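You operate a simulated robot arm through the tools that you are given. There is no shell and no other tool. Be economical: measure what you need, move in short steps, check, and stop when the job is done.

Carry out the task below with a simulated two-armed robot. There is one attempt and no reset: what you move stays moved.

TASK
Tighten the ball knobs of both spare levers, holding each lever with the other hand.
Fine: turn each paint line to the green mark on the stem; stand both levers on the done plate. Set down upright: lever one, lever two.

The check looks at the end state, three seconds after you hand in, the way a careful person would. Anything else that was tipped, shoved, dropped, spilled or broken makes it a failure.

THE ROBOT
Two 7-joint arms with two-finger parallel grippers on one trunk, on a base that drives. Base frame: it is fixed to the floor where the robot stands at the start and does not move with it; the origin is under the middle of the robot, x ahead of it, y to its left, z up; the surface under the hand at the start is at about z = 850. Lengths are in mm, angles in rad, forces in N, time in s.
The left shoulder is at the start at [50, 209, 1196], the right one opposite. With the tool pointing down near the work surface each hand reaches from about 240 to 900 mm from the robot's upright axis, wherever it stands, measured 20 degrees to its own side. Places, roughly: ball one [500, 0, 1000]; ball two [500, 300, 1000]; done plate [700, 100, 900]. Payload 4.4 kg a hand.
Tool frame (each hand has its own): the origin (TCP) lies between the finger pads and is the grasp point; the fingertips stand 23 mm ahead of it; z points along the fingers, y is the line along which they close. Largest opening 94 mm; finger width 38, thickness 10; the body of the gripper, 54 by 96 mm, starts 39 mm behind the TCP.
Orientation is that of the tool frame in the base frame, as a unit quaternion [x, y, z, w]. With the fingers straight down and closing along the base's y, the tool's x points along the base's -x, its y along +y and its z along -z.

THE INTERFACE
- The arms move only by the tool send_rows. It takes "left_motion", "right_motion" or both (then of equal length, played together; a hand with none holds still); each is a list of rows, each a list of 7 numbers: the finger opening in mm, from 0 to 94, then the shift along the base's x, y, z in mm, then the turn, a rotation vector about the base's x, y, z in rad. In form: [[claw, x, y, z, wx, wy, wz], ...]. A call has 1 to 8 rows; each row shifts and turns the commanded pose from where the row before left it. Rows are played at 5 a second. More than 50 mm and 0.15 rad between two rows, or a gripper value outside its range, and nothing of the call is played. Where a pose cannot be reached the arm comes as near as it can. A force on the tool above 40 N (or 10 N above the force at the start of the call, whichever is more), or a blocked arm, ends the call early, and 0.2 s more pass. Each finger travels about 108 mm/s and halts on what it meets, pressing with about 30 N; the grip force reading is that of the motor and also rises with nothing between the fingers. The clock runs only during rows and for 0.2 s after the last one: add rows that do not move to give the fingers time. The reply holds the time, the measured pose of the TCP, the force on the tool along the base axes, the opening and the grip force, in the units named above and with some noise, with the torque about the TCP (base axes, N m) and any sound that the robot's microphone picked up.
- Cameras (640 x 400 px; columns grow to the right, rows downward): "scene" is now at [158, 10.9, 1378.5]; the picture's right is [0.11, -0.99, 0.00], its down [-0.47, -0.05, -0.88] and it looks along [0.88, 0.09, -0.47] (base axes); focal length 214 px, centre (320, 200). "left" rides on the left gripper at [87, -16, -74] in its tool frame; the picture's right is [0.18, 0.98, 0.00], its down [-0.58, 0.11, -0.81] and it looks along [-0.79, 0.15, 0.59] (tool axes); focal length 243 px, centre (320, 200). "right" rides on the right gripper at [86, 16, -75] in its tool frame; the picture's right is [-0.18, 0.98, 0.00], its down [-0.58, -0.11, -0.81] and it looks along [-0.79, -0.15, 0.59] (tool axes); focal length 243 px, centre (320, 200). There is no depth. A picture from a camera that has moved, and an enlarged one, comes with that camera's place and axes in the base frame and with its lens.
- grab_frame(camera): a new picture of that camera. The clock stands still meanwhile.
- raise_lower(by): slides the trunk up (or, below 0, down) by that many mm; the arms and the scene camera ride with it, the base frame stays. It gives what a move gives, with no picture.
- roll_base(legs): drives the robot by 1 to 6 legs, each [ahead, left, turn to the left] in mm, mm and rad, along the robot's own axes; the way and the turn of a leg run together, so that a leg with both is an arc; at most 1500 mm and 3.142 rad a leg. The arms and the cameras ride along, it lands a little off, and it stops where it bumps. It gives what a move gives.
- pan_tilt(pan, tilt): turns the head with the scene camera to pan (to the left, within 1.396 rad either way) and tilt (down, from -0.506 to 1.204), counted from straight ahead of the robot. It gives what a move gives.
- enlarge(camera, box): a new picture of the part [left, top, right, bottom] of that camera's present view, enlarged. The clock stands still meanwhile.
- finish_job(): hands the job in; it is judged then, once.

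Work in short steps. Places have to be worked out from the pictures, the camera data and where the tool is seen: move nearer, look again, correct. Check each grasp and each placing, and mend what went wrong. You have 120 turns and 100 pictures in all, those below and enlarged ones among them. Open the grippers and draw the arms clear of the work before you hand the job in, unless the task says otherwise; then end with one line.

The tools are called as name(argument=value, ...) on one line, values as JSON. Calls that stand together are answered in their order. send_rows: Moves the arms, as the interface text tells. Its arguments: {"type":"object","properties":{"left_motion":{"type":"array"},"right_motion":{"type":"array"}},"required":[]} The other tools are called the same way: raise_lower (by) slides the trunk up or down; roll_base (legs) drives the base; pan_tilt (pan, tilt) turns the head that bears the scene camera; grab_frame (camera) takes a picture; enlarge (camera, box) takes an enlarged picture of a part of a camera's view; finish_job () hands the job in.

At the start:

```text
time: 0.0
left_tool_pos: [566.5, 412.6, 1243.8]
left_orientation: [-0.001, 1.0, 0.001, 0.001]
left_ft_force: [0.1, -0.2, -1.0]
left_moment: [0.02, 0.02, -0.03]
left_finger_gap: 93.8
left_finger_force: 0.0
right_tool_pos: [504.2, -82.9, 1328.2]
right_orientation: [0.0, 1.0, 0.0, -0.001]
right_ft_force: [0.1, 0.3, -0.2]
right_moment: [0.0, -0.01, -0.01]
right_finger_gap: 93.8
right_finger_force: 0.2
trunk travel left (down, up): [-275.0, 288.0]
robot x, y, heading: [-0.9, 0.4, -0.004]
head pan, tilt: [0.106, 0.49]
```

scene: 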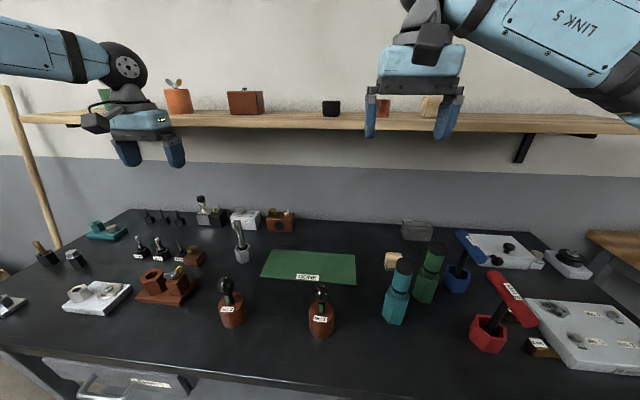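
right: 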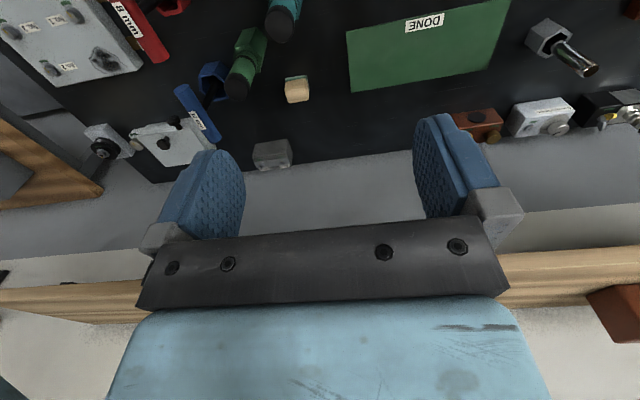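
left: 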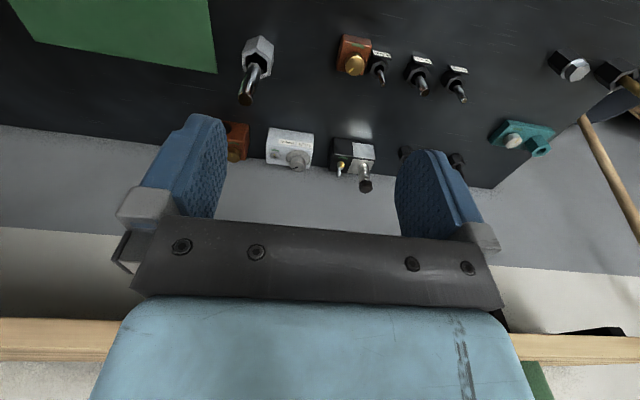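

I see two levers with red-brown bases near the front of the bench. I'll enlarge each to read the paint line and green mark.

enlarge(camera="scene", box=[285, 270, 357, 345])

enlarge(camera="scene", box=[195, 265, 267, 340])

enlarge(camera="scene", box=[180, 180, 440, 345])

```text
5.33 times, centred on (321, 308) of scene
camera zoom: at [158.0, 10.9, 1378.5], right [0.11, -0.99, 0.0], down [-0.47, -0.05, -0.88], along [0.88, 0.09, -0.47], focal length 1144 px, centre (315, -373)
```

zoom: 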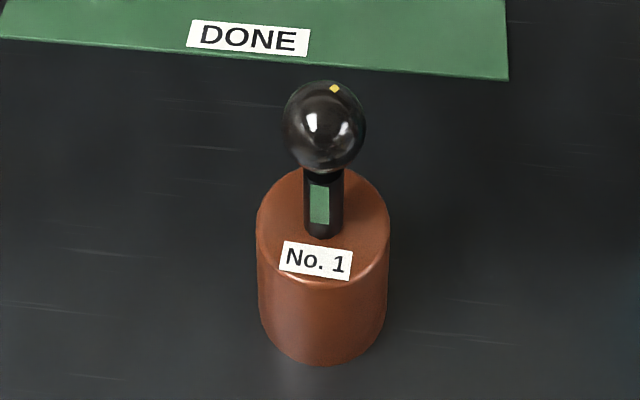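

```text
5.33 times, centred on (231, 302) of scene
camera zoom: at [158.0, 10.9, 1378.5], right [0.11, -0.99, 0.0], down [-0.47, -0.05, -0.88], along [0.88, 0.09, -0.47], focal length 1144 px, centre (795, -347)
```

zoom: 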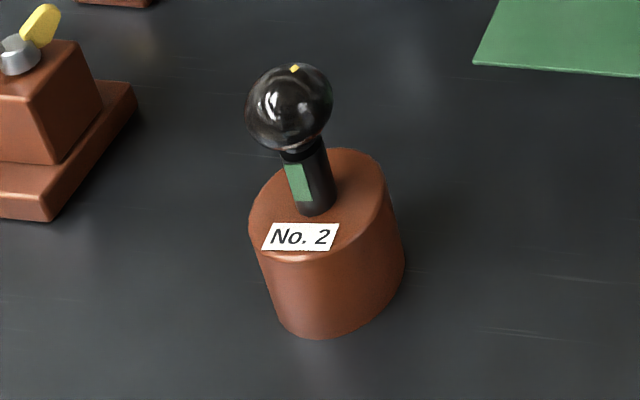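

```text
2.42 times, centred on (310, 262) of scene
camera zoom: at [158.0, 10.9, 1378.5], right [0.11, -0.99, 0.0], down [-0.47, -0.05, -0.88], along [0.88, 0.09, -0.47], focal length 520 px, centre (344, 48)
```

zoom: 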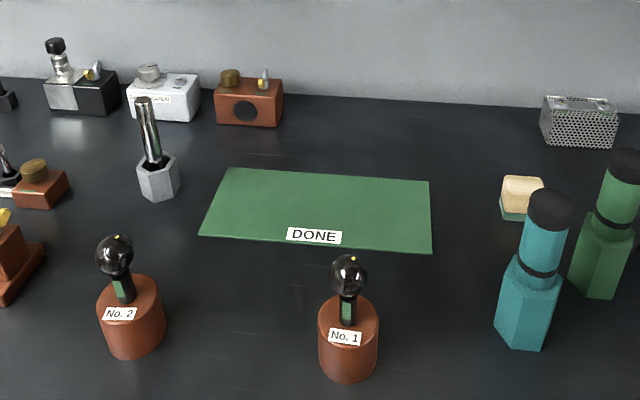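

Lever 1's ball is near (487, 40, 962), with a green mark facing the robot and yellow paint on the far top of the ball. I'll bring the right wrist camera in to triangulate.

send_rows(right_motion=[[94, -11, 17, -38, 0, 0, 0], [94, -11, 17, -38, 0, 0, 0], [94, -11, 17, -38, 0, 0, 0], [94, -11, 17, -38, 0, 0, 0], [94, -11, 17, -38, 0, 0, 0], [94, -11, 17, -38, 0, 0, 0], [94, -11, 17, -38, 0, 0, 0], [94, -11, 17, -38, 0, 0, 0]])

grab_frame(camera="right")

grab_frame(camera="scene")

```text
time: 1.8
left_tool_pos: [567.9, 412.0, 1243.9]
left_orientation: [-0.001, 1.0, 0.0, 0.001]
left_ft_force: [0.4, 1.0, -0.4]
left_moment: [0.04, 0.01, 0.01]
left_finger_gap: 94.3
left_finger_force: 0.0
right_tool_pos: [416.8, 53.4, 1023.5]
right_orientation: [0.0, 1.0, 0.0, 0.001]
right_ft_force: [0.0, 0.0, 0.0]
right_moment: [-0.03, -0.02, 0.01]
right_finger_gap: 93.9
right_finger_force: 0.0
trunk travel left (down, up): [-275.0, 288.0]
robot x, y, heading: [0.8, -0.2, -0.001]
head pan, tilt: [0.106, 0.49]
```

```text
93 pictures are left
camera right: at [331.3, 69.0, 1099.7], right [0.18, 0.98, 0.0], down [0.58, -0.11, 0.81], along [0.79, -0.15, -0.59], focal length 243 px, centre (320, 200)
```

right: 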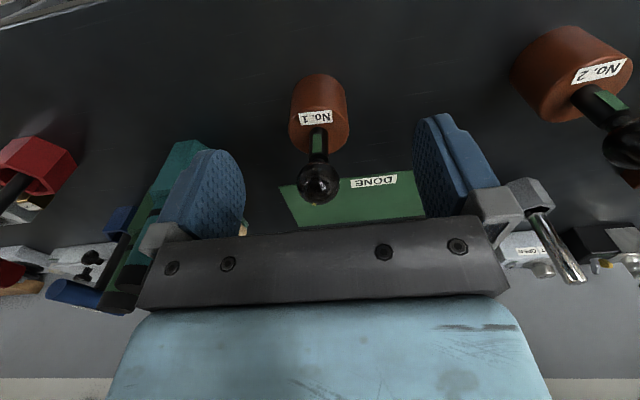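

```text
92 pictures are left
camera scene: at [158.3, 11.6, 1378.5], right [0.11, -0.99, 0.0], down [-0.47, -0.05, -0.88], along [0.88, 0.09, -0.47], focal length 214 px, centre (320, 200)
```

scene: 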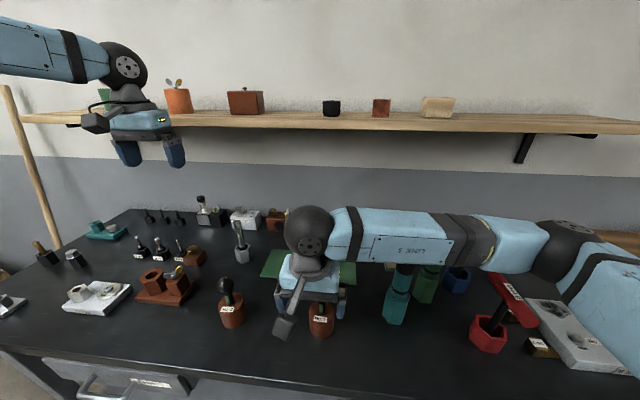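

Triangulation gives ball one at about (483, 40, 967), 36 mm in diameter, with the base top near z 898. I'll enlarge the stem and ball to see the hex flats and the paint line.

enlarge(camera="right", box=[275, 65, 365, 215])

enlarge(camera="right", box=[500, 15, 640, 200])

```text
2.67 times, centred on (320, 140) of right
camera zoom: at [331.3, 69.0, 1099.7], right [0.18, 0.98, 0.0], down [0.58, -0.11, 0.81], along [0.79, -0.15, -0.59], focal length 647 px, centre (320, 360)
```

zoom: 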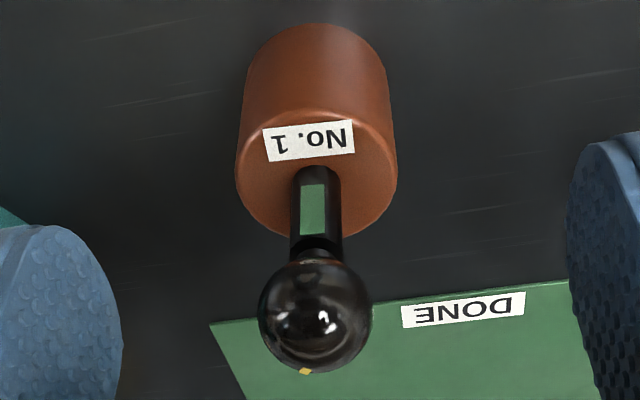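

```text
2.16 times, centred on (570, 108) of right
camera zoom: at [331.3, 69.0, 1099.7], right [0.18, 0.98, 0.0], down [0.58, -0.11, 0.81], along [0.79, -0.15, -0.59], focal length 525 px, centre (-220, 400)
```

zoom: 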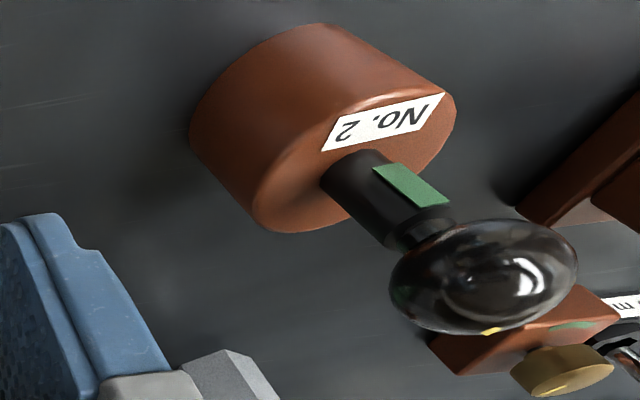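

The stem is round (about 17 mm) with its green strip facing roughly -x, and the paint is nearly opposite, so the ball needs about 165° clockwise. I'll hold the stem with the right hand, horizontal and coming from the right, and turn the ball with the left from above. First I'll back the right hand off and start rotating it.

send_rows(right_motion=[[94, 5, -40, 25, 0, 0, 0], [94, 5, -40, 25, 0, 0, 0], [94, 5, -40, 25, 0, 0, 0], [94, 5, -40, 25, 0, 0, 0], [94, 0, 0, 0, 0.08746, 0.06711, -0.08746], [94, 0, 0, 0, 0.08746, 0.06711, -0.08746], [94, 0, 0, 0, 0.08746, 0.06711, -0.08746], [94, 0, 0, 0, 0.08746, 0.06711, -0.08746]])

send_rows(right_motion=[[94, 0, 0, 0, 0.08746, 0.06711, -0.08746], [94, 0, 0, 0, 0.08746, 0.06711, -0.08746], [94, 0, 0, 0, 0.08746, 0.06711, -0.08746], [94, 0, 0, 0, 0.08746, 0.06711, -0.08746], [94, 0, 0, 0, 0.08746, 0.06711, -0.08746], [94, 0, 0, 0, 0.08746, 0.06711, -0.08746], [94, 0, 0, 0, 0.08746, 0.06711, -0.08746], [94, 0, 0, 0, 0.08746, 0.06711, -0.08746]])

send_rows(right_motion=[[94, 0, 0, 0, 0.08746, 0.06711, -0.08746], [94, 0, 0, 0, 0.08746, 0.06711, -0.08746], [94, 0, 0, 0, 0.08746, 0.06711, -0.08746], [94, 0, 0, 0, 0.08746, 0.06711, -0.08746], [94, 0, 0, 0, 0, 0, 0]])

grab_frame(camera="scene")

```text
time: 3.6
left_tool_pos: [566.2, 411.9, 1242.9]
left_orientation: [-0.001, 1.0, 0.0, 0.001]
left_ft_force: [-0.4, -1.2, 0.4]
left_moment: [0.01, -0.01, -0.02]
left_finger_gap: 94.0
left_finger_force: 0.1
right_tool_pos: [436.1, -106.6, 1124.3]
right_orientation: [0.173, 0.96, 0.174, -0.133]
right_ft_force: [0.1, -1.2, -0.4]
right_moment: [0.03, 0.0, 0.0]
right_finger_gap: 93.9
right_finger_force: 0.0
trunk travel left (down, up): [-275.0, 288.0]
robot x, y, heading: [1.5, 0.4, 0.001]
head pan, tilt: [0.106, 0.49]
```

```text
time: 5.4
left_tool_pos: [568.1, 410.9, 1244.1]
left_orientation: [-0.001, 1.0, 0.0, 0.001]
left_ft_force: [0.5, -0.1, 0.2]
left_moment: [-0.01, -0.04, 0.01]
left_finger_gap: 94.1
left_finger_force: 0.1
right_tool_pos: [435.5, -107.0, 1123.8]
right_orientation: [0.465, 0.663, 0.465, -0.357]
right_ft_force: [0.4, -0.5, 0.6]
right_moment: [0.01, 0.01, -0.01]
right_finger_gap: 93.8
right_finger_force: 0.1
trunk travel left (down, up): [-275.0, 288.0]
robot x, y, heading: [0.7, 1.0, 0.001]
head pan, tilt: [0.106, 0.49]
```

```text
time: 6.6
left_tool_pos: [567.2, 412.4, 1244.4]
left_orientation: [-0.001, 1.0, 0.001, 0.0]
left_ft_force: [-1.1, 0.5, 0.0]
left_moment: [-0.05, 0.02, -0.02]
left_finger_gap: 93.9
left_finger_force: 0.0
right_tool_pos: [436.0, -107.1, 1124.3]
right_orientation: [0.56, 0.43, 0.561, -0.432]
right_ft_force: [-0.4, -0.6, 0.3]
right_moment: [0.04, -0.01, -0.01]
right_finger_gap: 94.0
right_finger_force: 0.2
trunk travel left (down, up): [-275.0, 288.0]
robot x, y, heading: [0.0, -3.0, -0.002]
head pan, tilt: [0.106, 0.49]
```

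```text
89 pictures are left
camera scene: at [158.2, 11.1, 1378.5], right [0.11, -0.99, 0.0], down [-0.47, -0.05, -0.88], along [0.88, 0.09, -0.47], focal length 214 px, centre (320, 200)
```

scene: 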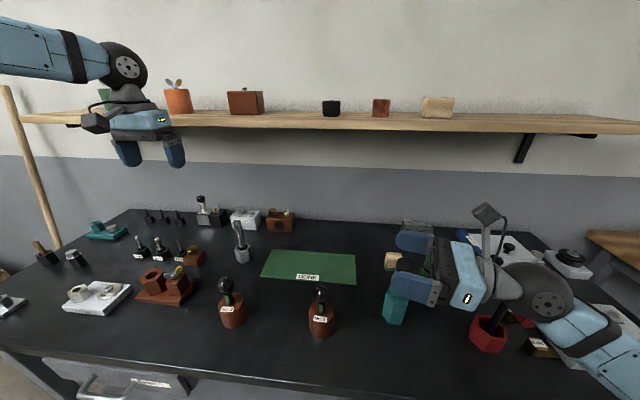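

The orientation came out as planned and it's clear of everything. I'll lower to the pre-grasp point about 100 mm back from stem one, then check.

send_rows(right_motion=[[94, 3.7, 8.2, -40.4, 0, 0, 0], [94, 3.7, 8.2, -40.4, 0, 0, 0], [94, 3.7, 8.2, -40.4, 0, 0, 0], [94, 3.7, 8.2, -40.4, 0, 0, 0], [94, 3.7, 8.2, -40.4, 0, 0, 0], [94, 0, 0, 0, 0, 0, 0]])

grab_frame(camera="scene")

grab_frame(camera="right")

```text
time: 8.0
left_tool_pos: [567.3, 412.7, 1244.7]
left_orientation: [0.0, 1.0, 0.001, 0.0]
left_ft_force: [-0.1, 0.2, 0.0]
left_moment: [-0.03, 0.01, -0.02]
left_finger_gap: 94.3
left_finger_force: 0.0
right_tool_pos: [455.0, -64.7, 922.9]
right_orientation: [0.56, 0.43, 0.561, -0.432]
right_ft_force: [0.5, 0.4, 0.1]
right_moment: [0.0, 0.01, -0.01]
right_finger_gap: 93.6
right_finger_force: 0.0
trunk travel left (down, up): [-275.0, 288.0]
robot x, y, heading: [4.2, 0.6, 0.001]
head pan, tilt: [0.106, 0.49]
```

```text
88 pictures are left
camera scene: at [157.8, 10.9, 1378.5], right [0.11, -0.99, 0.0], down [-0.47, -0.05, -0.88], along [0.88, 0.09, -0.47], focal length 214 px, centre (320, 200)
```

scene: 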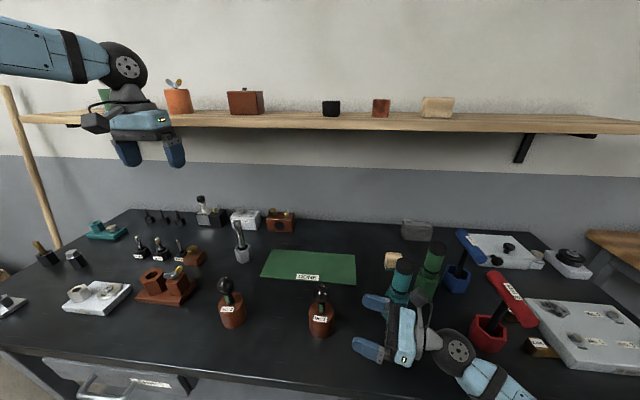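

```text
87 pictures are left
camera right: at [452.3, -141.6, 1009.8], right [0.95, -0.25, -0.18], down [-0.31, -0.75, -0.58], along [0.01, 0.61, -0.79], focal length 243 px, centre (320, 200)
```

right: 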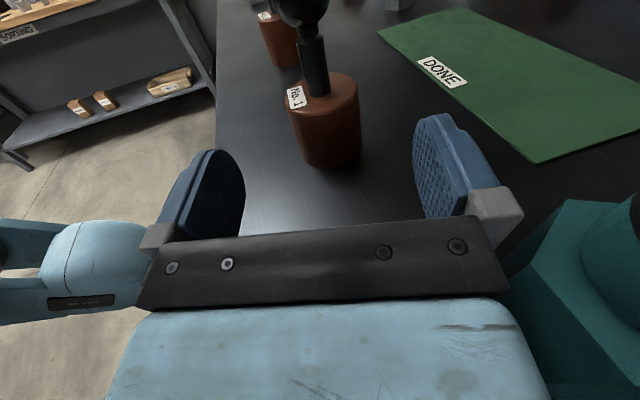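

The wrist view puts the stem on the approach line, within about 2 mm. I'll advance 98 mm along the pointing direction with the fingers open.

send_rows(right_motion=[[94, 8.4, 31.7, 0, 0, 0, 0], [94, 8.4, 31.7, 0, 0, 0, 0], [94, 8.4, 31.7, 0, 0, 0, 0], [94, 0, 0, 0, 0, 0, 0]])

grab_frame(camera="right")

enlarge(camera="scene", box=[260, 260, 420, 360])

```text
time: 9.0
left_tool_pos: [559.1, 409.7, 1249.2]
left_orientation: [0.0, 1.0, 0.001, 0.003]
left_ft_force: [0.6, 0.5, 0.5]
left_moment: [-0.01, 0.0, 0.02]
left_finger_gap: 93.8
left_finger_force: 0.0
right_tool_pos: [474.8, 27.2, 927.8]
right_orientation: [0.557, 0.432, 0.565, -0.428]
right_ft_force: [0.0, -0.4, 0.4]
right_moment: [0.01, 0.02, 0.0]
right_finger_gap: 93.9
right_finger_force: 0.0
trunk travel left (down, up): [-275.0, 288.0]
robot x, y, heading: [2.1, -1.3, 0.004]
head pan, tilt: [0.106, 0.49]
```

```text
86 pictures are left
camera right: at [471.1, -50.0, 1015.2], right [0.95, -0.26, -0.17], down [-0.31, -0.75, -0.59], along [0.02, 0.61, -0.79], focal length 243 px, centre (320, 200)
```

right: 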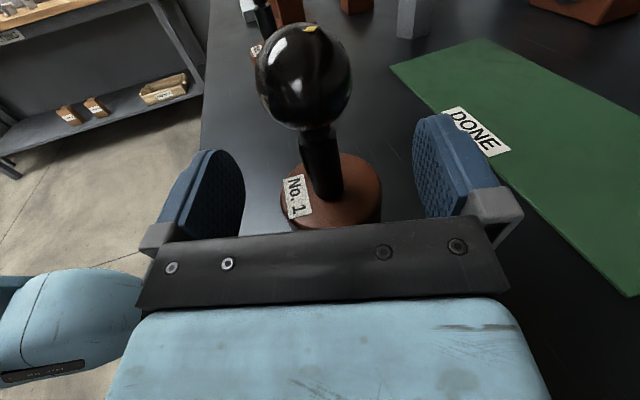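

```text
4.00 times, centred on (340, 310) of scene
camera zoom: at [148.5, 8.9, 1380.7], right [0.1, -0.99, 0.0], down [-0.46, -0.05, -0.89], along [0.88, 0.09, -0.46], focal length 858 px, centre (240, -240)
```

zoom: 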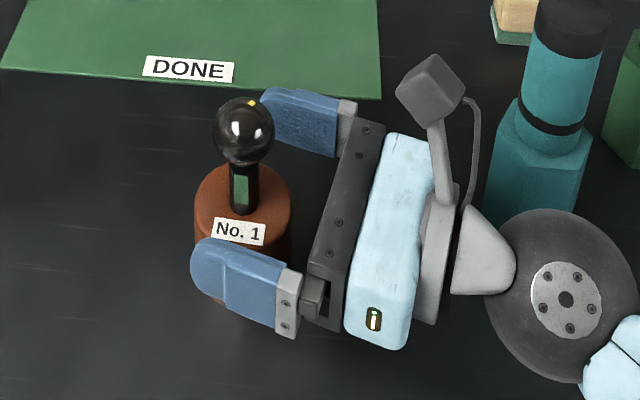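

The left hand and the scene camera both shifted about 9 mm, so the trunk is leaning. A right-arm link may be touching the table, so I'll look down at the right arm.

pan_tilt(pan=-0.6, tilt=0.9)

grab_frame(camera="scene")

```text
time: 10.1
left_tool_pos: [556.5, 410.6, 1251.0]
left_orientation: [-0.001, 1.0, 0.001, 0.006]
left_ft_force: [-0.2, 0.2, 0.3]
left_moment: [-0.02, 0.02, 0.04]
left_finger_gap: 94.0
left_finger_force: 0.1
right_tool_pos: [473.7, 27.4, 928.9]
right_orientation: [0.556, 0.432, 0.566, -0.428]
right_ft_force: [-0.3, 0.7, -0.4]
right_moment: [-0.02, 0.0, -0.04]
right_finger_gap: 94.0
right_finger_force: 0.1
trunk travel left (down, up): [-275.0, 288.0]
robot x, y, heading: [-2.4, -1.6, 0.001]
head pan, tilt: [-0.6, 0.901]
```

```text
84 pictures are left
camera scene: at [119.5, -43.3, 1345.3], right [-0.56, -0.83, -0.01], down [-0.64, 0.44, -0.63], along [0.52, -0.35, -0.78], focal length 214 px, centre (320, 200)
```

scene: 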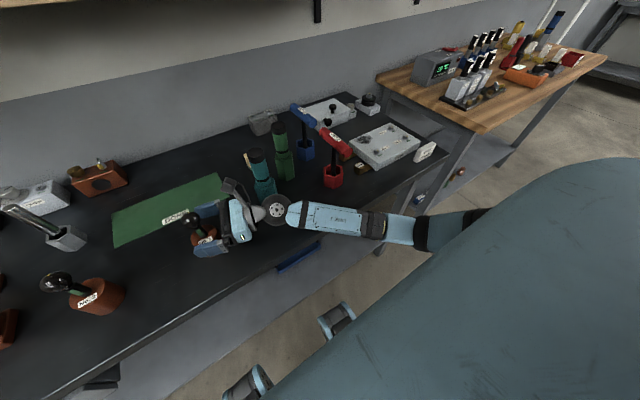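

The right forearm is low over the table edge and is probably resting on it. I'll back out along the approach line, raise the trunk, and come back with the elbow higher.

send_rows(right_motion=[[94, -8.4, -31.7, 1, 0, 0, 0], [94, -8.4, -31.7, 1, 0, 0, 0], [94, -8.4, -31.7, 1, 0, 0, 0], [94, 0, 0, 40, 0, 0, 0], [94, 0, 0, 0, 0, 0, 0]])

raise_lower(by=200)

grab_frame(camera="scene")

```text
time: 11.3
left_tool_pos: [566.7, 413.0, 1244.5]
left_orientation: [0.0, 1.0, 0.0, 0.0]
left_ft_force: [-0.4, 0.7, -0.1]
left_moment: [0.0, -0.01, -0.03]
left_finger_gap: 94.2
left_finger_force: 0.2
right_tool_pos: [453.6, -66.0, 965.0]
right_orientation: [0.561, 0.431, 0.56, -0.431]
right_ft_force: [0.2, -0.2, -0.6]
right_moment: [-0.03, -0.02, 0.0]
right_finger_gap: 93.9
right_finger_force: 0.0
trunk travel left (down, up): [-275.0, 288.0]
robot x, y, heading: [-3.4, 0.7, -0.001]
head pan, tilt: [-0.6, 0.901]
```

```text
time: 13.4
left_tool_pos: [567.5, 412.4, 1443.6]
left_orientation: [0.0, 1.0, 0.0, -0.001]
left_ft_force: [-0.4, -0.8, 0.4]
left_moment: [-0.04, -0.01, -0.01]
left_finger_gap: 94.0
left_finger_force: 0.0
right_tool_pos: [454.3, -66.7, 1166.0]
right_orientation: [0.561, 0.43, 0.56, -0.432]
right_ft_force: [1.3, 0.5, -0.3]
right_moment: [0.0, 0.0, 0.02]
right_finger_gap: 94.0
right_finger_force: 0.0
trunk travel left (down, up): [-475.0, 88.0]
robot x, y, heading: [-0.5, -1.5, 0.0]
head pan, tilt: [-0.6, 0.901]
```

```text
83 pictures are left
camera scene: at [129.7, -41.3, 1543.7], right [-0.56, -0.83, 0.0], down [-0.65, 0.44, -0.62], along [0.51, -0.35, -0.78], focal length 214 px, centre (320, 200)
```

scene: 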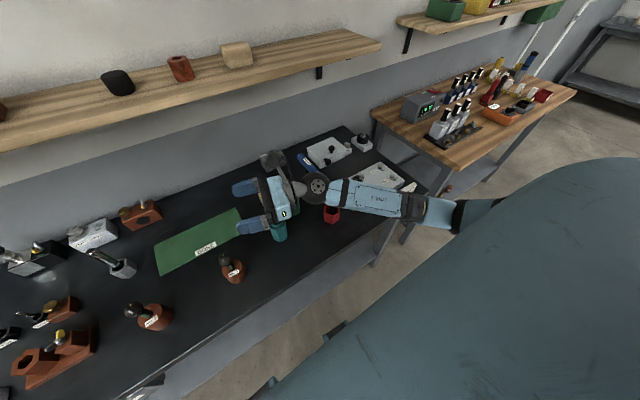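

The lean is gone. With the shoulders 200 mm higher, I'll lower the right hand to pre-grasp height.

send_rows(right_motion=[[94, 0, 0, -41, 0, 0, 0], [94, 0, 0, -41, 0, 0, 0], [94, 0, 0, -41, 0, 0, 0], [94, 0, 0, -41, 0, 0, 0], [94, 0, 0, -41, 0, 0, 0], [94, 0, 0, -39, 0, 0, 0], [94, 0, 0, 0, 0, 0, 0]])

grab_frame(camera="scene")

```text
time: 15.0
left_tool_pos: [566.3, 412.5, 1443.0]
left_orientation: [0.0, 1.0, 0.0, -0.001]
left_ft_force: [-0.2, 0.3, -0.6]
left_moment: [-0.05, -0.01, -0.02]
left_finger_gap: 94.2
left_finger_force: 0.0
right_tool_pos: [453.7, -65.2, 920.4]
right_orientation: [0.561, 0.43, 0.561, -0.43]
right_ft_force: [-0.7, 0.0, -0.1]
right_moment: [-0.03, 0.03, 0.0]
right_finger_gap: 93.7
right_finger_force: 0.0
trunk travel left (down, up): [-475.0, 88.0]
robot x, y, heading: [-1.6, -3.4, 0.002]
head pan, tilt: [-0.6, 0.901]
```

```text
82 pictures are left
camera scene: at [129.4, -41.5, 1543.8], right [-0.56, -0.83, 0.0], down [-0.65, 0.44, -0.62], along [0.51, -0.35, -0.78], focal length 214 px, centre (320, 200)
```

scene: 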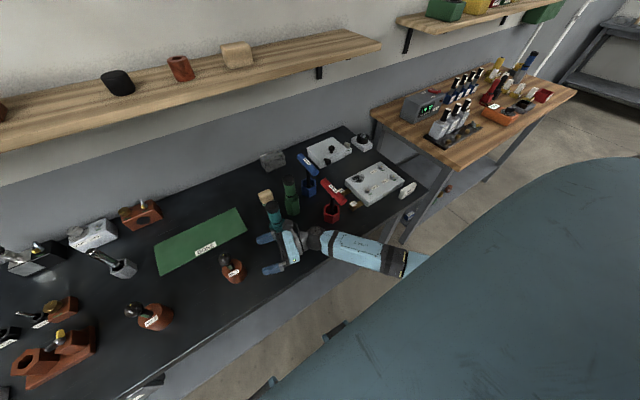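

The forearm now slopes up and is clear of the edge. I'll advance to the stem and turn the head back toward the work.

send_rows(right_motion=[[94, 8.9, 32, 0.5, 0, 0, 0], [94, 8.9, 32, 0.5, 0, 0, 0], [94, 8.9, 32, 0, 0, 0, 0], [94, 0, 0, 0, 0, 0, 0]])

pan_tilt(pan=0.1, tilt=0.85)

grab_frame(camera="right")

grab_frame(camera="scene")

```text
time: 16.0
left_tool_pos: [567.4, 410.9, 1443.3]
left_orientation: [-0.001, 1.0, 0.001, 0.001]
left_ft_force: [0.3, -0.1, 0.3]
left_moment: [0.0, 0.0, 0.01]
left_finger_gap: 94.0
left_finger_force: 0.0
right_tool_pos: [480.3, 29.6, 921.1]
right_orientation: [0.561, 0.429, 0.561, -0.431]
right_ft_force: [-0.3, 0.2, 0.2]
right_moment: [0.0, -0.01, 0.02]
right_finger_gap: 93.9
right_finger_force: 0.1
trunk travel left (down, up): [-475.0, 88.0]
robot x, y, heading: [-2.1, 1.5, -0.0]
head pan, tilt: [-0.6, 0.901]
```

```text
time: 17.1
left_tool_pos: [566.2, 412.2, 1444.0]
left_orientation: [-0.001, 1.0, 0.0, 0.0]
left_ft_force: [0.2, -0.7, -0.2]
left_moment: [0.0, -0.01, 0.02]
left_finger_gap: 94.1
left_finger_force: 0.0
right_tool_pos: [481.7, 29.8, 921.8]
right_orientation: [0.561, 0.429, 0.561, -0.431]
right_ft_force: [-0.4, -0.4, 0.7]
right_moment: [-0.03, 0.0, 0.05]
right_finger_gap: 94.1
right_finger_force: 0.0
trunk travel left (down, up): [-475.0, 88.0]
robot x, y, heading: [-1.4, 1.4, 0.002]
head pan, tilt: [0.099, 0.85]
```

```text
81 pictures are left
camera right: at [478.7, -46.8, 1008.4], right [0.95, -0.25, -0.18], down [-0.31, -0.75, -0.58], along [0.01, 0.61, -0.79], focal length 243 px, centre (320, 200)
```

right: 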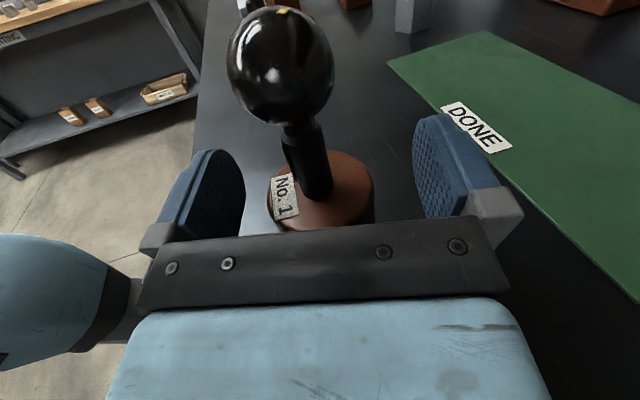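

```text
80 pictures are left
camera scene: at [145.1, 8.9, 1547.7], right [0.1, -1.0, 0.0], down [-0.75, -0.07, -0.66], along [0.66, 0.07, -0.75], focal length 214 px, centre (320, 200)
```

scene: 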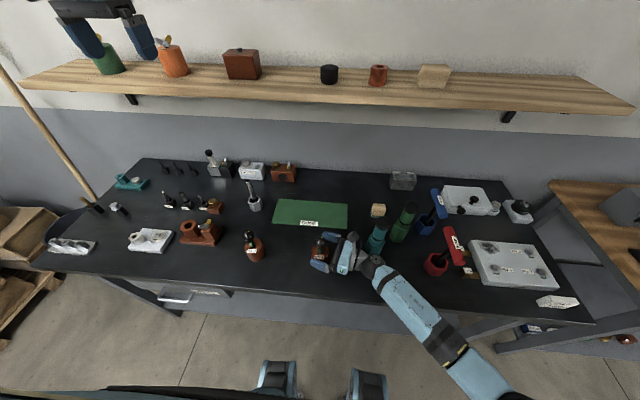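

The stem is near (481.5, 42.5), about 3 mm toward -x from my centre line and about 12 mm ahead of the TCP. I'll shift 3 mm and close on it.

send_rows(right_motion=[[94, -3, 0, 0, 0, 0, 0], [50, 0, 0, 0, 0, 0, 0], [20, 0, 0, 0, 0, 0, 0], [8, 0, 0, 0, 0, 0, 0], [8, 0, 0, 0, 0, 0, 0], [8, 0, 0, 0, 0, 0, 0]])

grab_frame(camera="right")

enlarge(camera="scene", box=[280, 220, 400, 295])

```text
time: 18.5
left_tool_pos: [566.3, 412.6, 1444.4]
left_orientation: [-0.001, 1.0, 0.0, 0.0]
left_ft_force: [0.1, 0.4, -0.1]
left_moment: [-0.01, 0.02, -0.03]
left_finger_gap: 94.1
left_finger_force: 0.1
right_tool_pos: [476.9, 31.1, 922.4]
right_orientation: [0.56, 0.431, 0.56, -0.431]
right_ft_force: [-0.2, 0.5, 1.4]
right_moment: [0.07, -0.07, 0.07]
right_finger_gap: 57.9
right_finger_force: 29.9
trunk travel left (down, up): [-475.0, 88.0]
robot x, y, heading: [-0.3, 2.6, 0.001]
head pan, tilt: [0.099, 0.85]
```

```text
79 pictures are left
camera right: at [475.3, -46.6, 1009.0], right [0.95, -0.25, -0.18], down [-0.31, -0.75, -0.58], along [0.01, 0.61, -0.79], focal length 243 px, centre (320, 200)
```

right: 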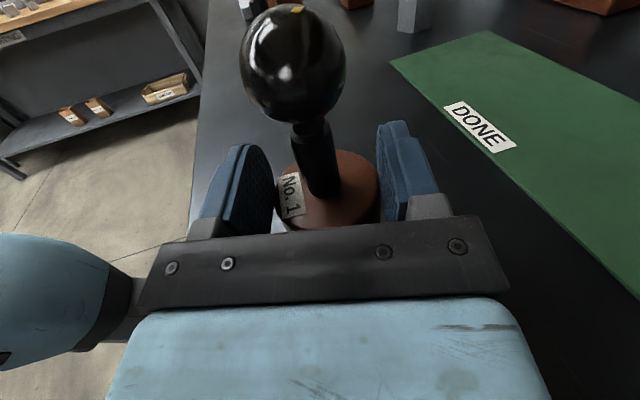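

```text
5.33 times, centred on (340, 258) of scene
camera zoom: at [144.9, 9.2, 1547.7], right [0.1, -1.0, 0.0], down [-0.75, -0.07, -0.66], along [0.66, 0.07, -0.75], focal length 1144 px, centre (213, -107)
```

zoom: 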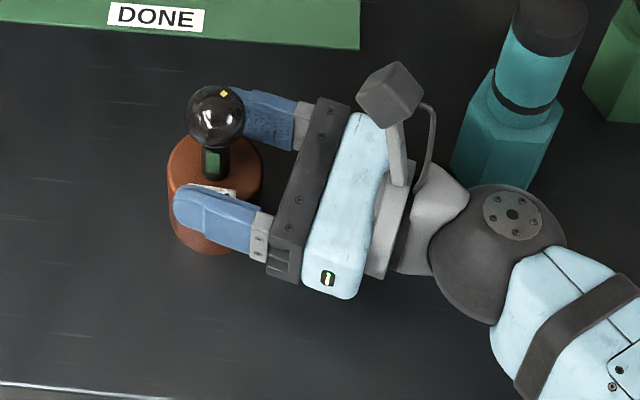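

The gap of 58 mm means the fingers have gripped the round base, whose top is higher than I thought. That hold is better for torque, so I'll reopen, lower 14 mm for more contact, and close again.

send_rows(right_motion=[[72, 0, 0, 0, 0, 0, 0], [72, 0, 0, -7, 0, 0, 0], [72, 0, 0, -7, 0, 0, 0], [40, 0, 0, 0, 0, 0, 0], [40, 0, 0, 0, 0, 0, 0], [40, 0, 0, 0, 0, 0, 0]])

enlarge(camera="scene", box=[295, 225, 355, 275])

grab_frame(camera="right")

```text
time: 19.9
left_tool_pos: [567.2, 413.0, 1444.4]
left_orientation: [-0.001, 1.0, 0.0, 0.0]
left_ft_force: [-0.2, -0.9, 0.0]
left_moment: [-0.02, 0.01, 0.01]
left_finger_gap: 93.9
left_finger_force: 0.0
right_tool_pos: [478.2, 29.9, 908.4]
right_orientation: [0.561, 0.431, 0.561, -0.431]
right_ft_force: [1.0, -0.6, 1.3]
right_moment: [-0.06, -0.07, 0.0]
right_finger_gap: 58.0
right_finger_force: 29.7
trunk travel left (down, up): [-475.0, 88.0]
robot x, y, heading: [2.7, 2.7, 0.005]
head pan, tilt: [0.099, 0.85]
```

```text
8.00 times, centred on (325, 250) of scene
camera zoom: at [145.1, 9.1, 1547.7], right [0.1, -1.0, 0.0], down [-0.75, -0.07, -0.66], along [0.66, 0.07, -0.75], focal length 1716 px, centre (280, -200)
```

zoom: 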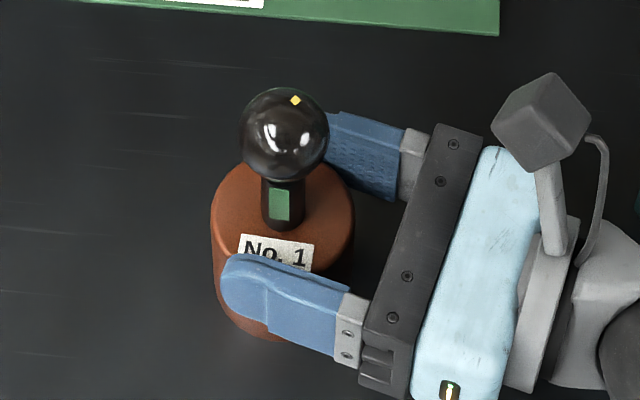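

```text
76 pictures are left
camera right: at [475.5, -46.9, 995.2], right [0.95, -0.25, -0.18], down [-0.31, -0.75, -0.58], along [0.01, 0.61, -0.79], focal length 243 px, centre (320, 200)
```

right: 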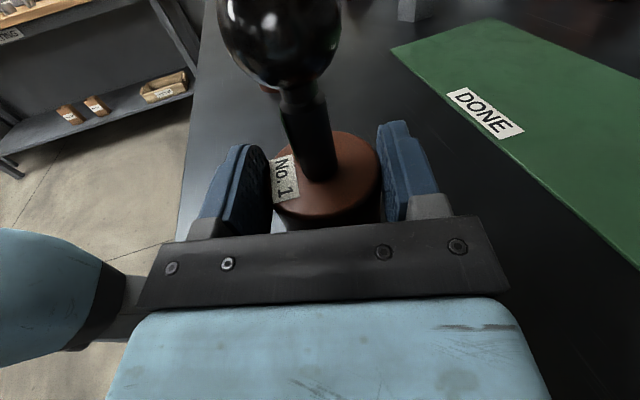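

The base is firmly held at 58.0 mm. The paint dot is at azimuth about -34° and the green mark at about 175°, so it needs roughly 150° clockwise. I'll bring the left hand above the ball, pre-rotated +60°.

send_rows(left_motion=[[94, -7, -30.8, -30.3, 0, 0, 0.0873], [94, -7, -30.8, -30.3, 0, 0, 0.0873], [94, -7, -30.8, -30.3, 0, 0, 0.0873], [94, -7, -30.8, -30.3, 0, 0, 0.0873], [94, -7, -30.8, -30.3, 0, 0, 0.0873], [94, -7, -30.8, -30.3, 0, 0, 0.0873]])

send_rows(left_motion=[[94, -7, -30.8, -30.3, 0, 0, 0.0873], [94, -7, -30.8, -30.3, 0, 0, 0.0873], [94, -7, -30.8, -30.3, 0, 0, 0.0873], [94, -7, -30.8, -30.3, 0, 0, 0.0873], [94, -7, -30.8, -30.3, 0, 0, 0.0873], [94, -7, -30.8, -30.3, 0, 0, 0.0873], [94, 0, 0, 0, 0, 0, 0]])

grab_frame(camera="left")

grab_frame(camera="scene")

```text
time: 21.3
left_tool_pos: [525.9, 226.2, 1261.0]
left_orientation: [-0.259, 0.966, 0.0, 0.0]
left_ft_force: [0.5, -0.3, 0.4]
left_moment: [0.04, 0.02, 0.03]
left_finger_gap: 93.9
left_finger_force: 0.0
right_tool_pos: [477.8, 30.5, 908.9]
right_orientation: [0.561, 0.43, 0.561, -0.43]
right_ft_force: [1.9, 1.6, 2.5]
right_moment: [0.1, -0.14, 0.01]
right_finger_gap: 58.0
right_finger_force: 29.4
trunk travel left (down, up): [-475.0, 88.0]
robot x, y, heading: [3.6, 0.5, -0.003]
head pan, tilt: [0.099, 0.85]
```

```text
time: 22.9
left_tool_pos: [450.6, 169.2, 1154.5]
left_orientation: [-0.5, 0.866, -0.001, 0.001]
left_ft_force: [-1.0, -0.9, 0.3]
left_moment: [0.0, 0.04, 0.0]
left_finger_gap: 93.9
left_finger_force: 0.1
left hand out of reach, approached as far as the arm can: row 3, 4, 5, 6
right_tool_pos: [477.9, 29.4, 908.2]
right_orientation: [0.56, 0.431, 0.561, -0.432]
right_ft_force: [1.5, 0.0, 2.7]
right_moment: [0.06, -0.05, 0.01]
right_finger_gap: 58.0
right_finger_force: 29.5
trunk travel left (down, up): [-475.0, 88.0]
robot x, y, heading: [4.9, 0.6, -0.0]
head pan, tilt: [0.099, 0.85]
```

```text
75 pictures are left
camera left: at [421.6, 86.1, 1229.3], right [-0.94, 0.33, 0.0], down [0.19, 0.56, 0.81], along [0.27, 0.76, -0.59], focal length 243 px, centre (320, 200)
```

left: 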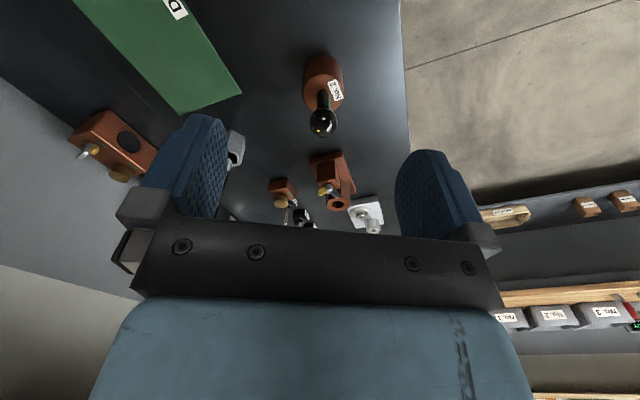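

```text
74 pictures are left
camera scene: at [145.0, 9.0, 1547.7], right [0.1, -1.0, 0.0], down [-0.75, -0.07, -0.66], along [0.66, 0.07, -0.75], focal length 214 px, centre (320, 200)
```

scene: 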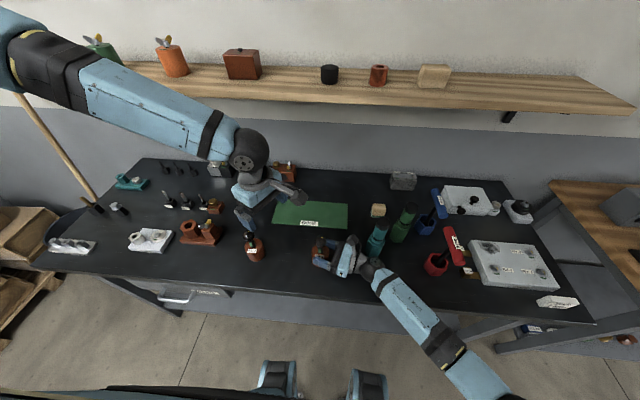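

The left hand can't reach the spot with +60° yaw. I'll undo the yaw in place and see whether the arm reaches the commanded position.

send_rows(left_motion=[[94, 0, 0, 0, 0, 0, -0.149], [94, 0, 0, 0, 0, 0, -0.149], [94, 0, 0, 0, 0, 0, -0.149], [94, 0, 0, 0, 0, 0, -0.149], [94, 0, 0, 0, 0, 0, -0.149], [94, 0, 0, 0, 0, 0, -0.149], [94, 0, 0, 0, 0, 0, -0.149], [94, 0, 0, 0, 0, 0, 0]])

```text
time: 24.7
left_tool_pos: [450.9, 167.3, 1156.0]
left_orientation: [-0.002, 1.0, 0.0, 0.0]
left_ft_force: [0.8, -0.5, 0.0]
left_moment: [-0.02, -0.01, -0.01]
left_finger_gap: 93.8
left_finger_force: 0.1
right_tool_pos: [478.5, 30.1, 909.1]
right_orientation: [0.561, 0.429, 0.561, -0.431]
right_ft_force: [2.4, 0.1, 2.8]
right_moment: [0.01, -0.04, 0.03]
right_finger_gap: 58.0
right_finger_force: 29.9
trunk travel left (down, up): [-475.0, 88.0]
robot x, y, heading: [1.1, -0.1, -0.0]
head pan, tilt: [0.099, 0.85]
```

send_rows(left_motion=[[94, 8, -31, -10, 0, 0, 0], [94, 8, -31, -10, 0, 0, 0], [94, 8, -31, -10, 0, 0, 0], [94, 8, -31, -10, 0, 0, 0], [94, 0, 0, 0, 0, 0, 0]])

```text
time: 25.9
left_tool_pos: [453.9, 164.4, 1164.8]
left_orientation: [-0.003, 1.0, 0.0, 0.0]
left_ft_force: [0.0, 0.8, 0.6]
left_moment: [-0.02, -0.01, 0.01]
left_finger_gap: 93.8
left_finger_force: 0.0
left hand out of reach, approached as far as the arm can: row 1, 2, 3, 4
right_tool_pos: [477.3, 30.0, 907.8]
right_orientation: [0.561, 0.429, 0.562, -0.431]
right_ft_force: [2.2, 0.0, 3.5]
right_moment: [0.03, -0.05, 0.01]
right_finger_gap: 58.2
right_finger_force: 29.9
trunk travel left (down, up): [-475.0, 88.0]
robot x, y, heading: [-1.5, -2.0, -0.001]
head pan, tilt: [0.099, 0.85]
```

The arm seems stuck in a poor posture, since the mirrored right-arm pose was reachable. I'll back up and out, then try again with zero yaw.

send_rows(left_motion=[[94, 20, 25, 25, 0, 0, 0], [94, 20, 25, 25, 0, 0, 0], [94, 20, 25, 25, 0, 0, 0], [94, 20, 25, 25, 0, 0, 0], [94, 0, 0, 0, 0, 0, 0]])

send_rows(left_motion=[[94, -8, -35, -20, 0, 0, 0], [94, -8, -35, -20, 0, 0, 0], [94, -8, -35, -20, 0, 0, 0], [94, -8, -35, -20, 0, 0, 0], [94, -8, -35, -20, 0, 0, 0], [94, -8, -35, -20, 0, 0, 0]])

grab_frame(camera="scene")

```text
time: 27.1
left_tool_pos: [535.0, 263.9, 1263.8]
left_orientation: [-0.002, 1.0, 0.0, 0.0]
left_ft_force: [0.3, 1.2, -0.2]
left_moment: [0.01, 0.01, -0.02]
left_finger_gap: 94.0
left_finger_force: 0.1
right_tool_pos: [477.4, 29.4, 909.6]
right_orientation: [0.56, 0.431, 0.561, -0.432]
right_ft_force: [0.6, 0.0, 3.0]
right_moment: [-0.1, 0.04, 0.03]
right_finger_gap: 58.2
right_finger_force: 29.9
trunk travel left (down, up): [-475.0, 88.0]
robot x, y, heading: [0.1, 1.0, 0.0]
head pan, tilt: [0.099, 0.85]
```

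```text
time: 28.5
left_tool_pos: [468.2, 151.3, 1193.2]
left_orientation: [-0.003, 1.0, -0.001, 0.0]
left_ft_force: [1.4, 0.6, 0.6]
left_moment: [0.01, 0.02, 0.0]
left_finger_gap: 94.0
left_finger_force: 0.0
left hand out of reach, approached as far as the arm can: row 4, 5, 6
right_tool_pos: [477.4, 28.7, 908.8]
right_orientation: [0.561, 0.431, 0.561, -0.43]
right_ft_force: [-1.1, -1.2, 2.8]
right_moment: [0.05, 0.08, 0.03]
right_finger_gap: 58.3
right_finger_force: 30.5
trunk travel left (down, up): [-475.0, 88.0]
robot x, y, heading: [-3.0, -0.8, 0.005]
head pan, tilt: [0.099, 0.85]
```

```text
73 pictures are left
camera scene: at [144.6, 9.1, 1547.7], right [0.1, -1.0, 0.0], down [-0.75, -0.07, -0.66], along [0.66, 0.07, -0.75], focal length 214 px, centre (320, 200)
```

scene: 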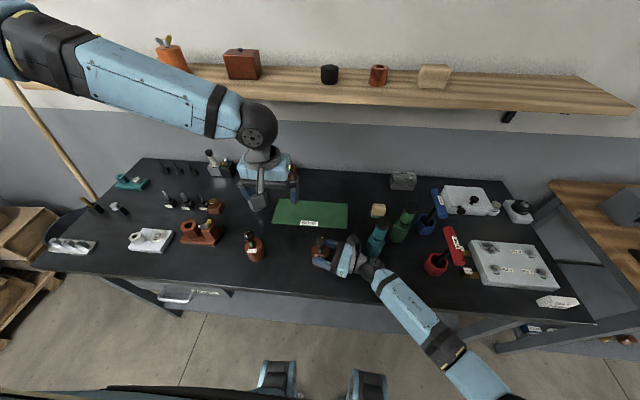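

The left arm stops near y≈150, but the right hand has a solid grip. I'll lift lever one with the right hand and bring it to where the left can reach, moving the left clear at the same time.

send_rows(left_motion=[[94, 20, 25, 20, 0, 0, 0], [94, 20, 25, 20, 0, 0, 0], [94, 20, 25, 20, 0, 0, 0], [94, 0, 25, 20, 0, 0, 0], [94, 0, 0, 0, 0, 0, 0]], right_motion=[[30, 0, 0, 10, 0, 0, 0], [30, 0, 0, 20, 0, 0, 0], [30, 0, 0, 30, 0, 0, 0], [30, 0, 0, 30, 0, 0, 0], [30, 0, 0, 30, 0, 0, 0]])

grab_frame(camera="scene")

grab_frame(camera="right")

```text
time: 29.7
left_tool_pos: [529.7, 251.7, 1274.5]
left_orientation: [-0.003, 1.0, 0.0, 0.0]
left_ft_force: [0.4, -0.4, -0.3]
left_moment: [0.02, 0.01, -0.02]
left_finger_gap: 94.0
left_finger_force: 0.1
right_tool_pos: [479.3, 28.8, 1027.5]
right_orientation: [0.561, 0.43, 0.56, -0.432]
right_ft_force: [0.4, 0.2, -3.2]
right_moment: [-0.03, 0.03, 0.02]
right_finger_gap: 58.2
right_finger_force: 29.9
trunk travel left (down, up): [-475.0, 88.0]
robot x, y, heading: [-2.6, -0.7, -0.002]
head pan, tilt: [0.099, 0.85]
```

```text
72 pictures are left
camera scene: at [146.5, 8.3, 1547.4], right [0.1, -1.0, 0.0], down [-0.75, -0.07, -0.66], along [0.66, 0.07, -0.75], focal length 214 px, centre (320, 200)
```

scene: 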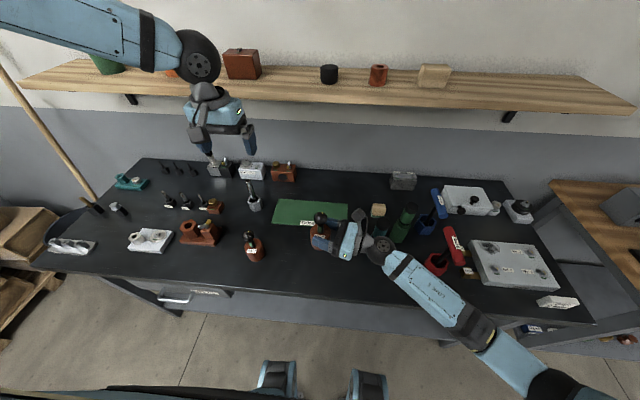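

```text
71 pictures are left
camera right: at [476.6, -47.9, 1114.3], right [0.95, -0.25, -0.19], down [-0.32, -0.75, -0.58], along [0.01, 0.61, -0.79], focal length 243 px, centre (320, 200)
```

right: 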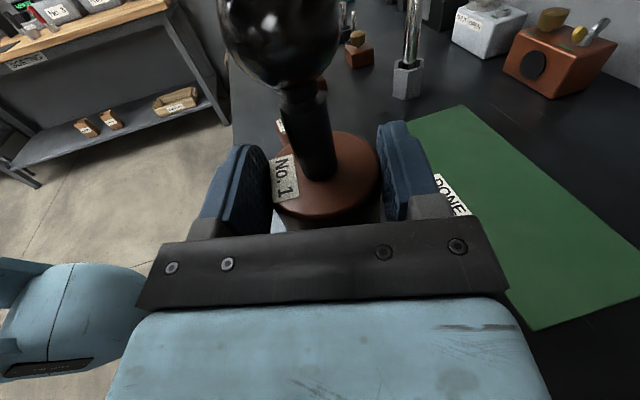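

Lever one lifted with no slip. I'll carry it about (+58, +138) to a place the left hand can reach.

send_rows(right_motion=[[30, 14.5, 34.5, 0, 0, 0, 0], [30, 14.5, 34.5, 0, 0, 0, 0], [30, 14.5, 34.5, 0, 0, 0, 0], [30, 14.5, 34.5, 0, 0, 0, 0], [30, 0, 0, 0, 0, 0, 0]])

enlarge(camera="scene", box=[240, 170, 400, 270])

grab_frame(camera="left")

```text
time: 30.9
left_tool_pos: [529.4, 250.6, 1273.2]
left_orientation: [-0.003, 1.0, 0.001, 0.0]
left_ft_force: [-0.8, -0.5, 0.2]
left_moment: [0.02, -0.01, 0.03]
left_finger_gap: 93.9
left_finger_force: 0.0
right_tool_pos: [536.4, 167.4, 1029.0]
right_orientation: [0.561, 0.429, 0.561, -0.431]
right_ft_force: [0.6, -0.9, -3.6]
right_moment: [-0.01, 0.02, 0.02]
right_finger_gap: 58.0
right_finger_force: 29.7
trunk travel left (down, up): [-475.0, 88.0]
robot x, y, heading: [3.2, 0.5, -0.004]
head pan, tilt: [0.099, 0.85]
```

```text
4.00 times, centred on (320, 220) of scene
camera zoom: at [145.0, 8.0, 1547.7], right [0.1, -1.0, 0.0], down [-0.75, -0.07, -0.66], along [0.66, 0.07, -0.75], focal length 858 px, centre (320, 120)
```

zoom: 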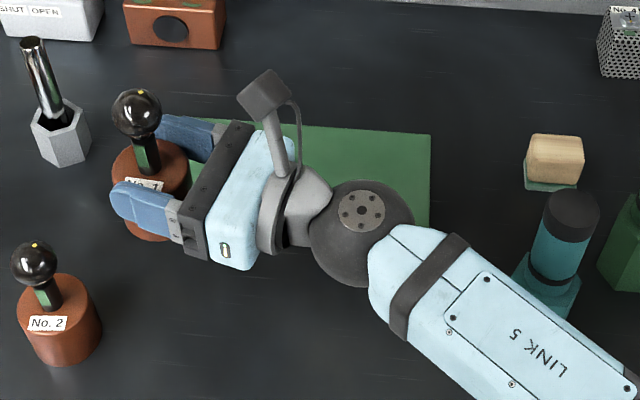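

```text
69 pictures are left
camera left: at [442.3, 234.1, 1348.0], right [-0.19, 0.98, 0.0], down [0.58, 0.11, 0.81], along [0.79, 0.15, -0.59], focal length 243 px, centre (320, 200)
```

left: 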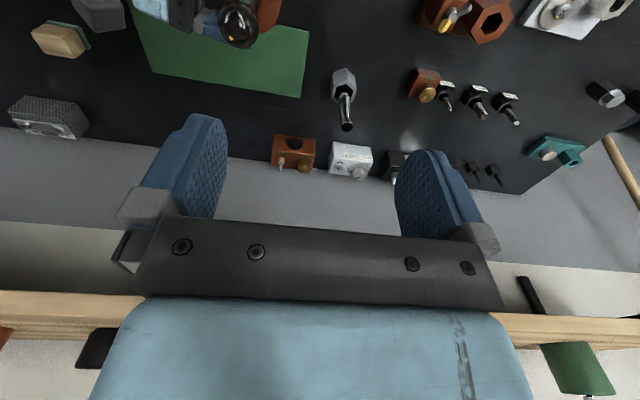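

Both views agree that ball one is at (536, 179, 1096). I'll bring the left hand above it with some positive yaw and test reach.

send_rows(left_motion=[[94, 2, -24, -25, 0, 0, 0.12], [94, 2, -24, -25, 0, 0, 0.12], [94, 2.5, -24, -25, 0, 0, 0.12], [94, 0, 0, 0, 0, 0, 0.12], [94, 0, 0, 0, 0, 0, 0.12], [94, 0, 0, 0, 0, 0, 0.12], [94, 0, 0, 0, 0, 0, 0]])

```text
time: 32.5
left_tool_pos: [534.8, 177.9, 1198.1]
left_orientation: [-0.355, 0.935, 0.001, 0.001]
left_ft_force: [-0.4, 0.3, 1.1]
left_moment: [-0.03, -0.01, 0.0]
left_finger_gap: 93.7
left_finger_force: 0.0
right_tool_pos: [536.4, 168.0, 1027.6]
right_orientation: [0.562, 0.429, 0.562, -0.43]
right_ft_force: [-0.7, -1.0, -3.6]
right_moment: [-0.05, 0.02, 0.02]
right_finger_gap: 57.9
right_finger_force: 29.8
trunk travel left (down, up): [-475.0, 88.0]
robot x, y, heading: [-2.9, 0.6, 0.005]
head pan, tilt: [0.099, 0.85]
```

Reached with +41° yaw. I'll lower to just around the ball top and check centring.

send_rows(left_motion=[[94, 0.5, 0.5, -34, 0, 0, 0], [94, 0.5, 0.5, -34, 0, 0, 0], [94, 0, 0, 0, 0, 0, 0]])

grab_frame(camera="left")

enlarge(camera="scene", box=[220, 140, 380, 240])

```text
time: 33.3
left_tool_pos: [526.3, 199.5, 1144.4]
left_orientation: [-0.355, 0.935, 0.001, 0.0]
left_ft_force: [0.1, -0.4, -0.1]
left_moment: [0.0, 0.0, 0.0]
left_finger_gap: 93.8
left_finger_force: 0.1
left hand out of reach, approached as far as the arm can: row 1, 2
right_tool_pos: [536.5, 166.8, 1029.8]
right_orientation: [0.561, 0.43, 0.561, -0.431]
right_ft_force: [0.3, 0.0, -3.0]
right_moment: [0.01, -0.02, -0.03]
right_finger_gap: 57.9
right_finger_force: 30.0
trunk travel left (down, up): [-475.0, 88.0]
robot x, y, heading: [2.3, -1.8, -0.003]
head pan, tilt: [0.099, 0.85]
```

```text
68 pictures are left
camera left: at [472.9, 131.3, 1218.6], right [-0.79, 0.61, 0.0], down [0.36, 0.47, 0.81], along [0.49, 0.64, -0.59], focal length 243 px, centre (320, 200)
```

left: 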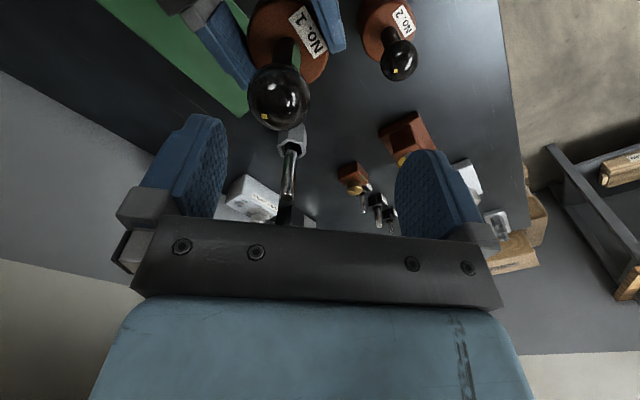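

```text
4.00 times, centred on (300, 190) of scene
camera zoom: at [145.5, 8.8, 1547.6], right [0.1, -1.0, 0.0], down [-0.75, -0.07, -0.66], along [0.66, 0.07, -0.75], focal length 858 px, centre (400, 240)
```

zoom: 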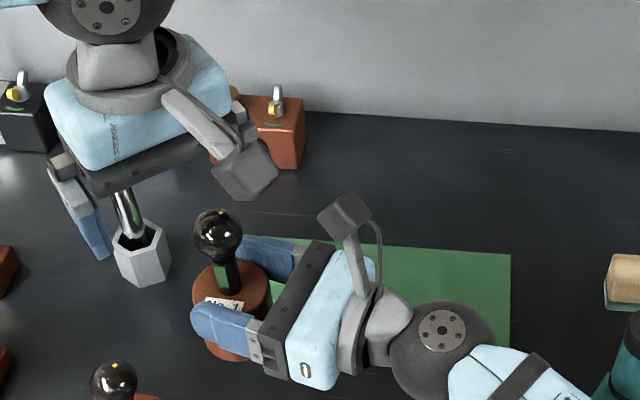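

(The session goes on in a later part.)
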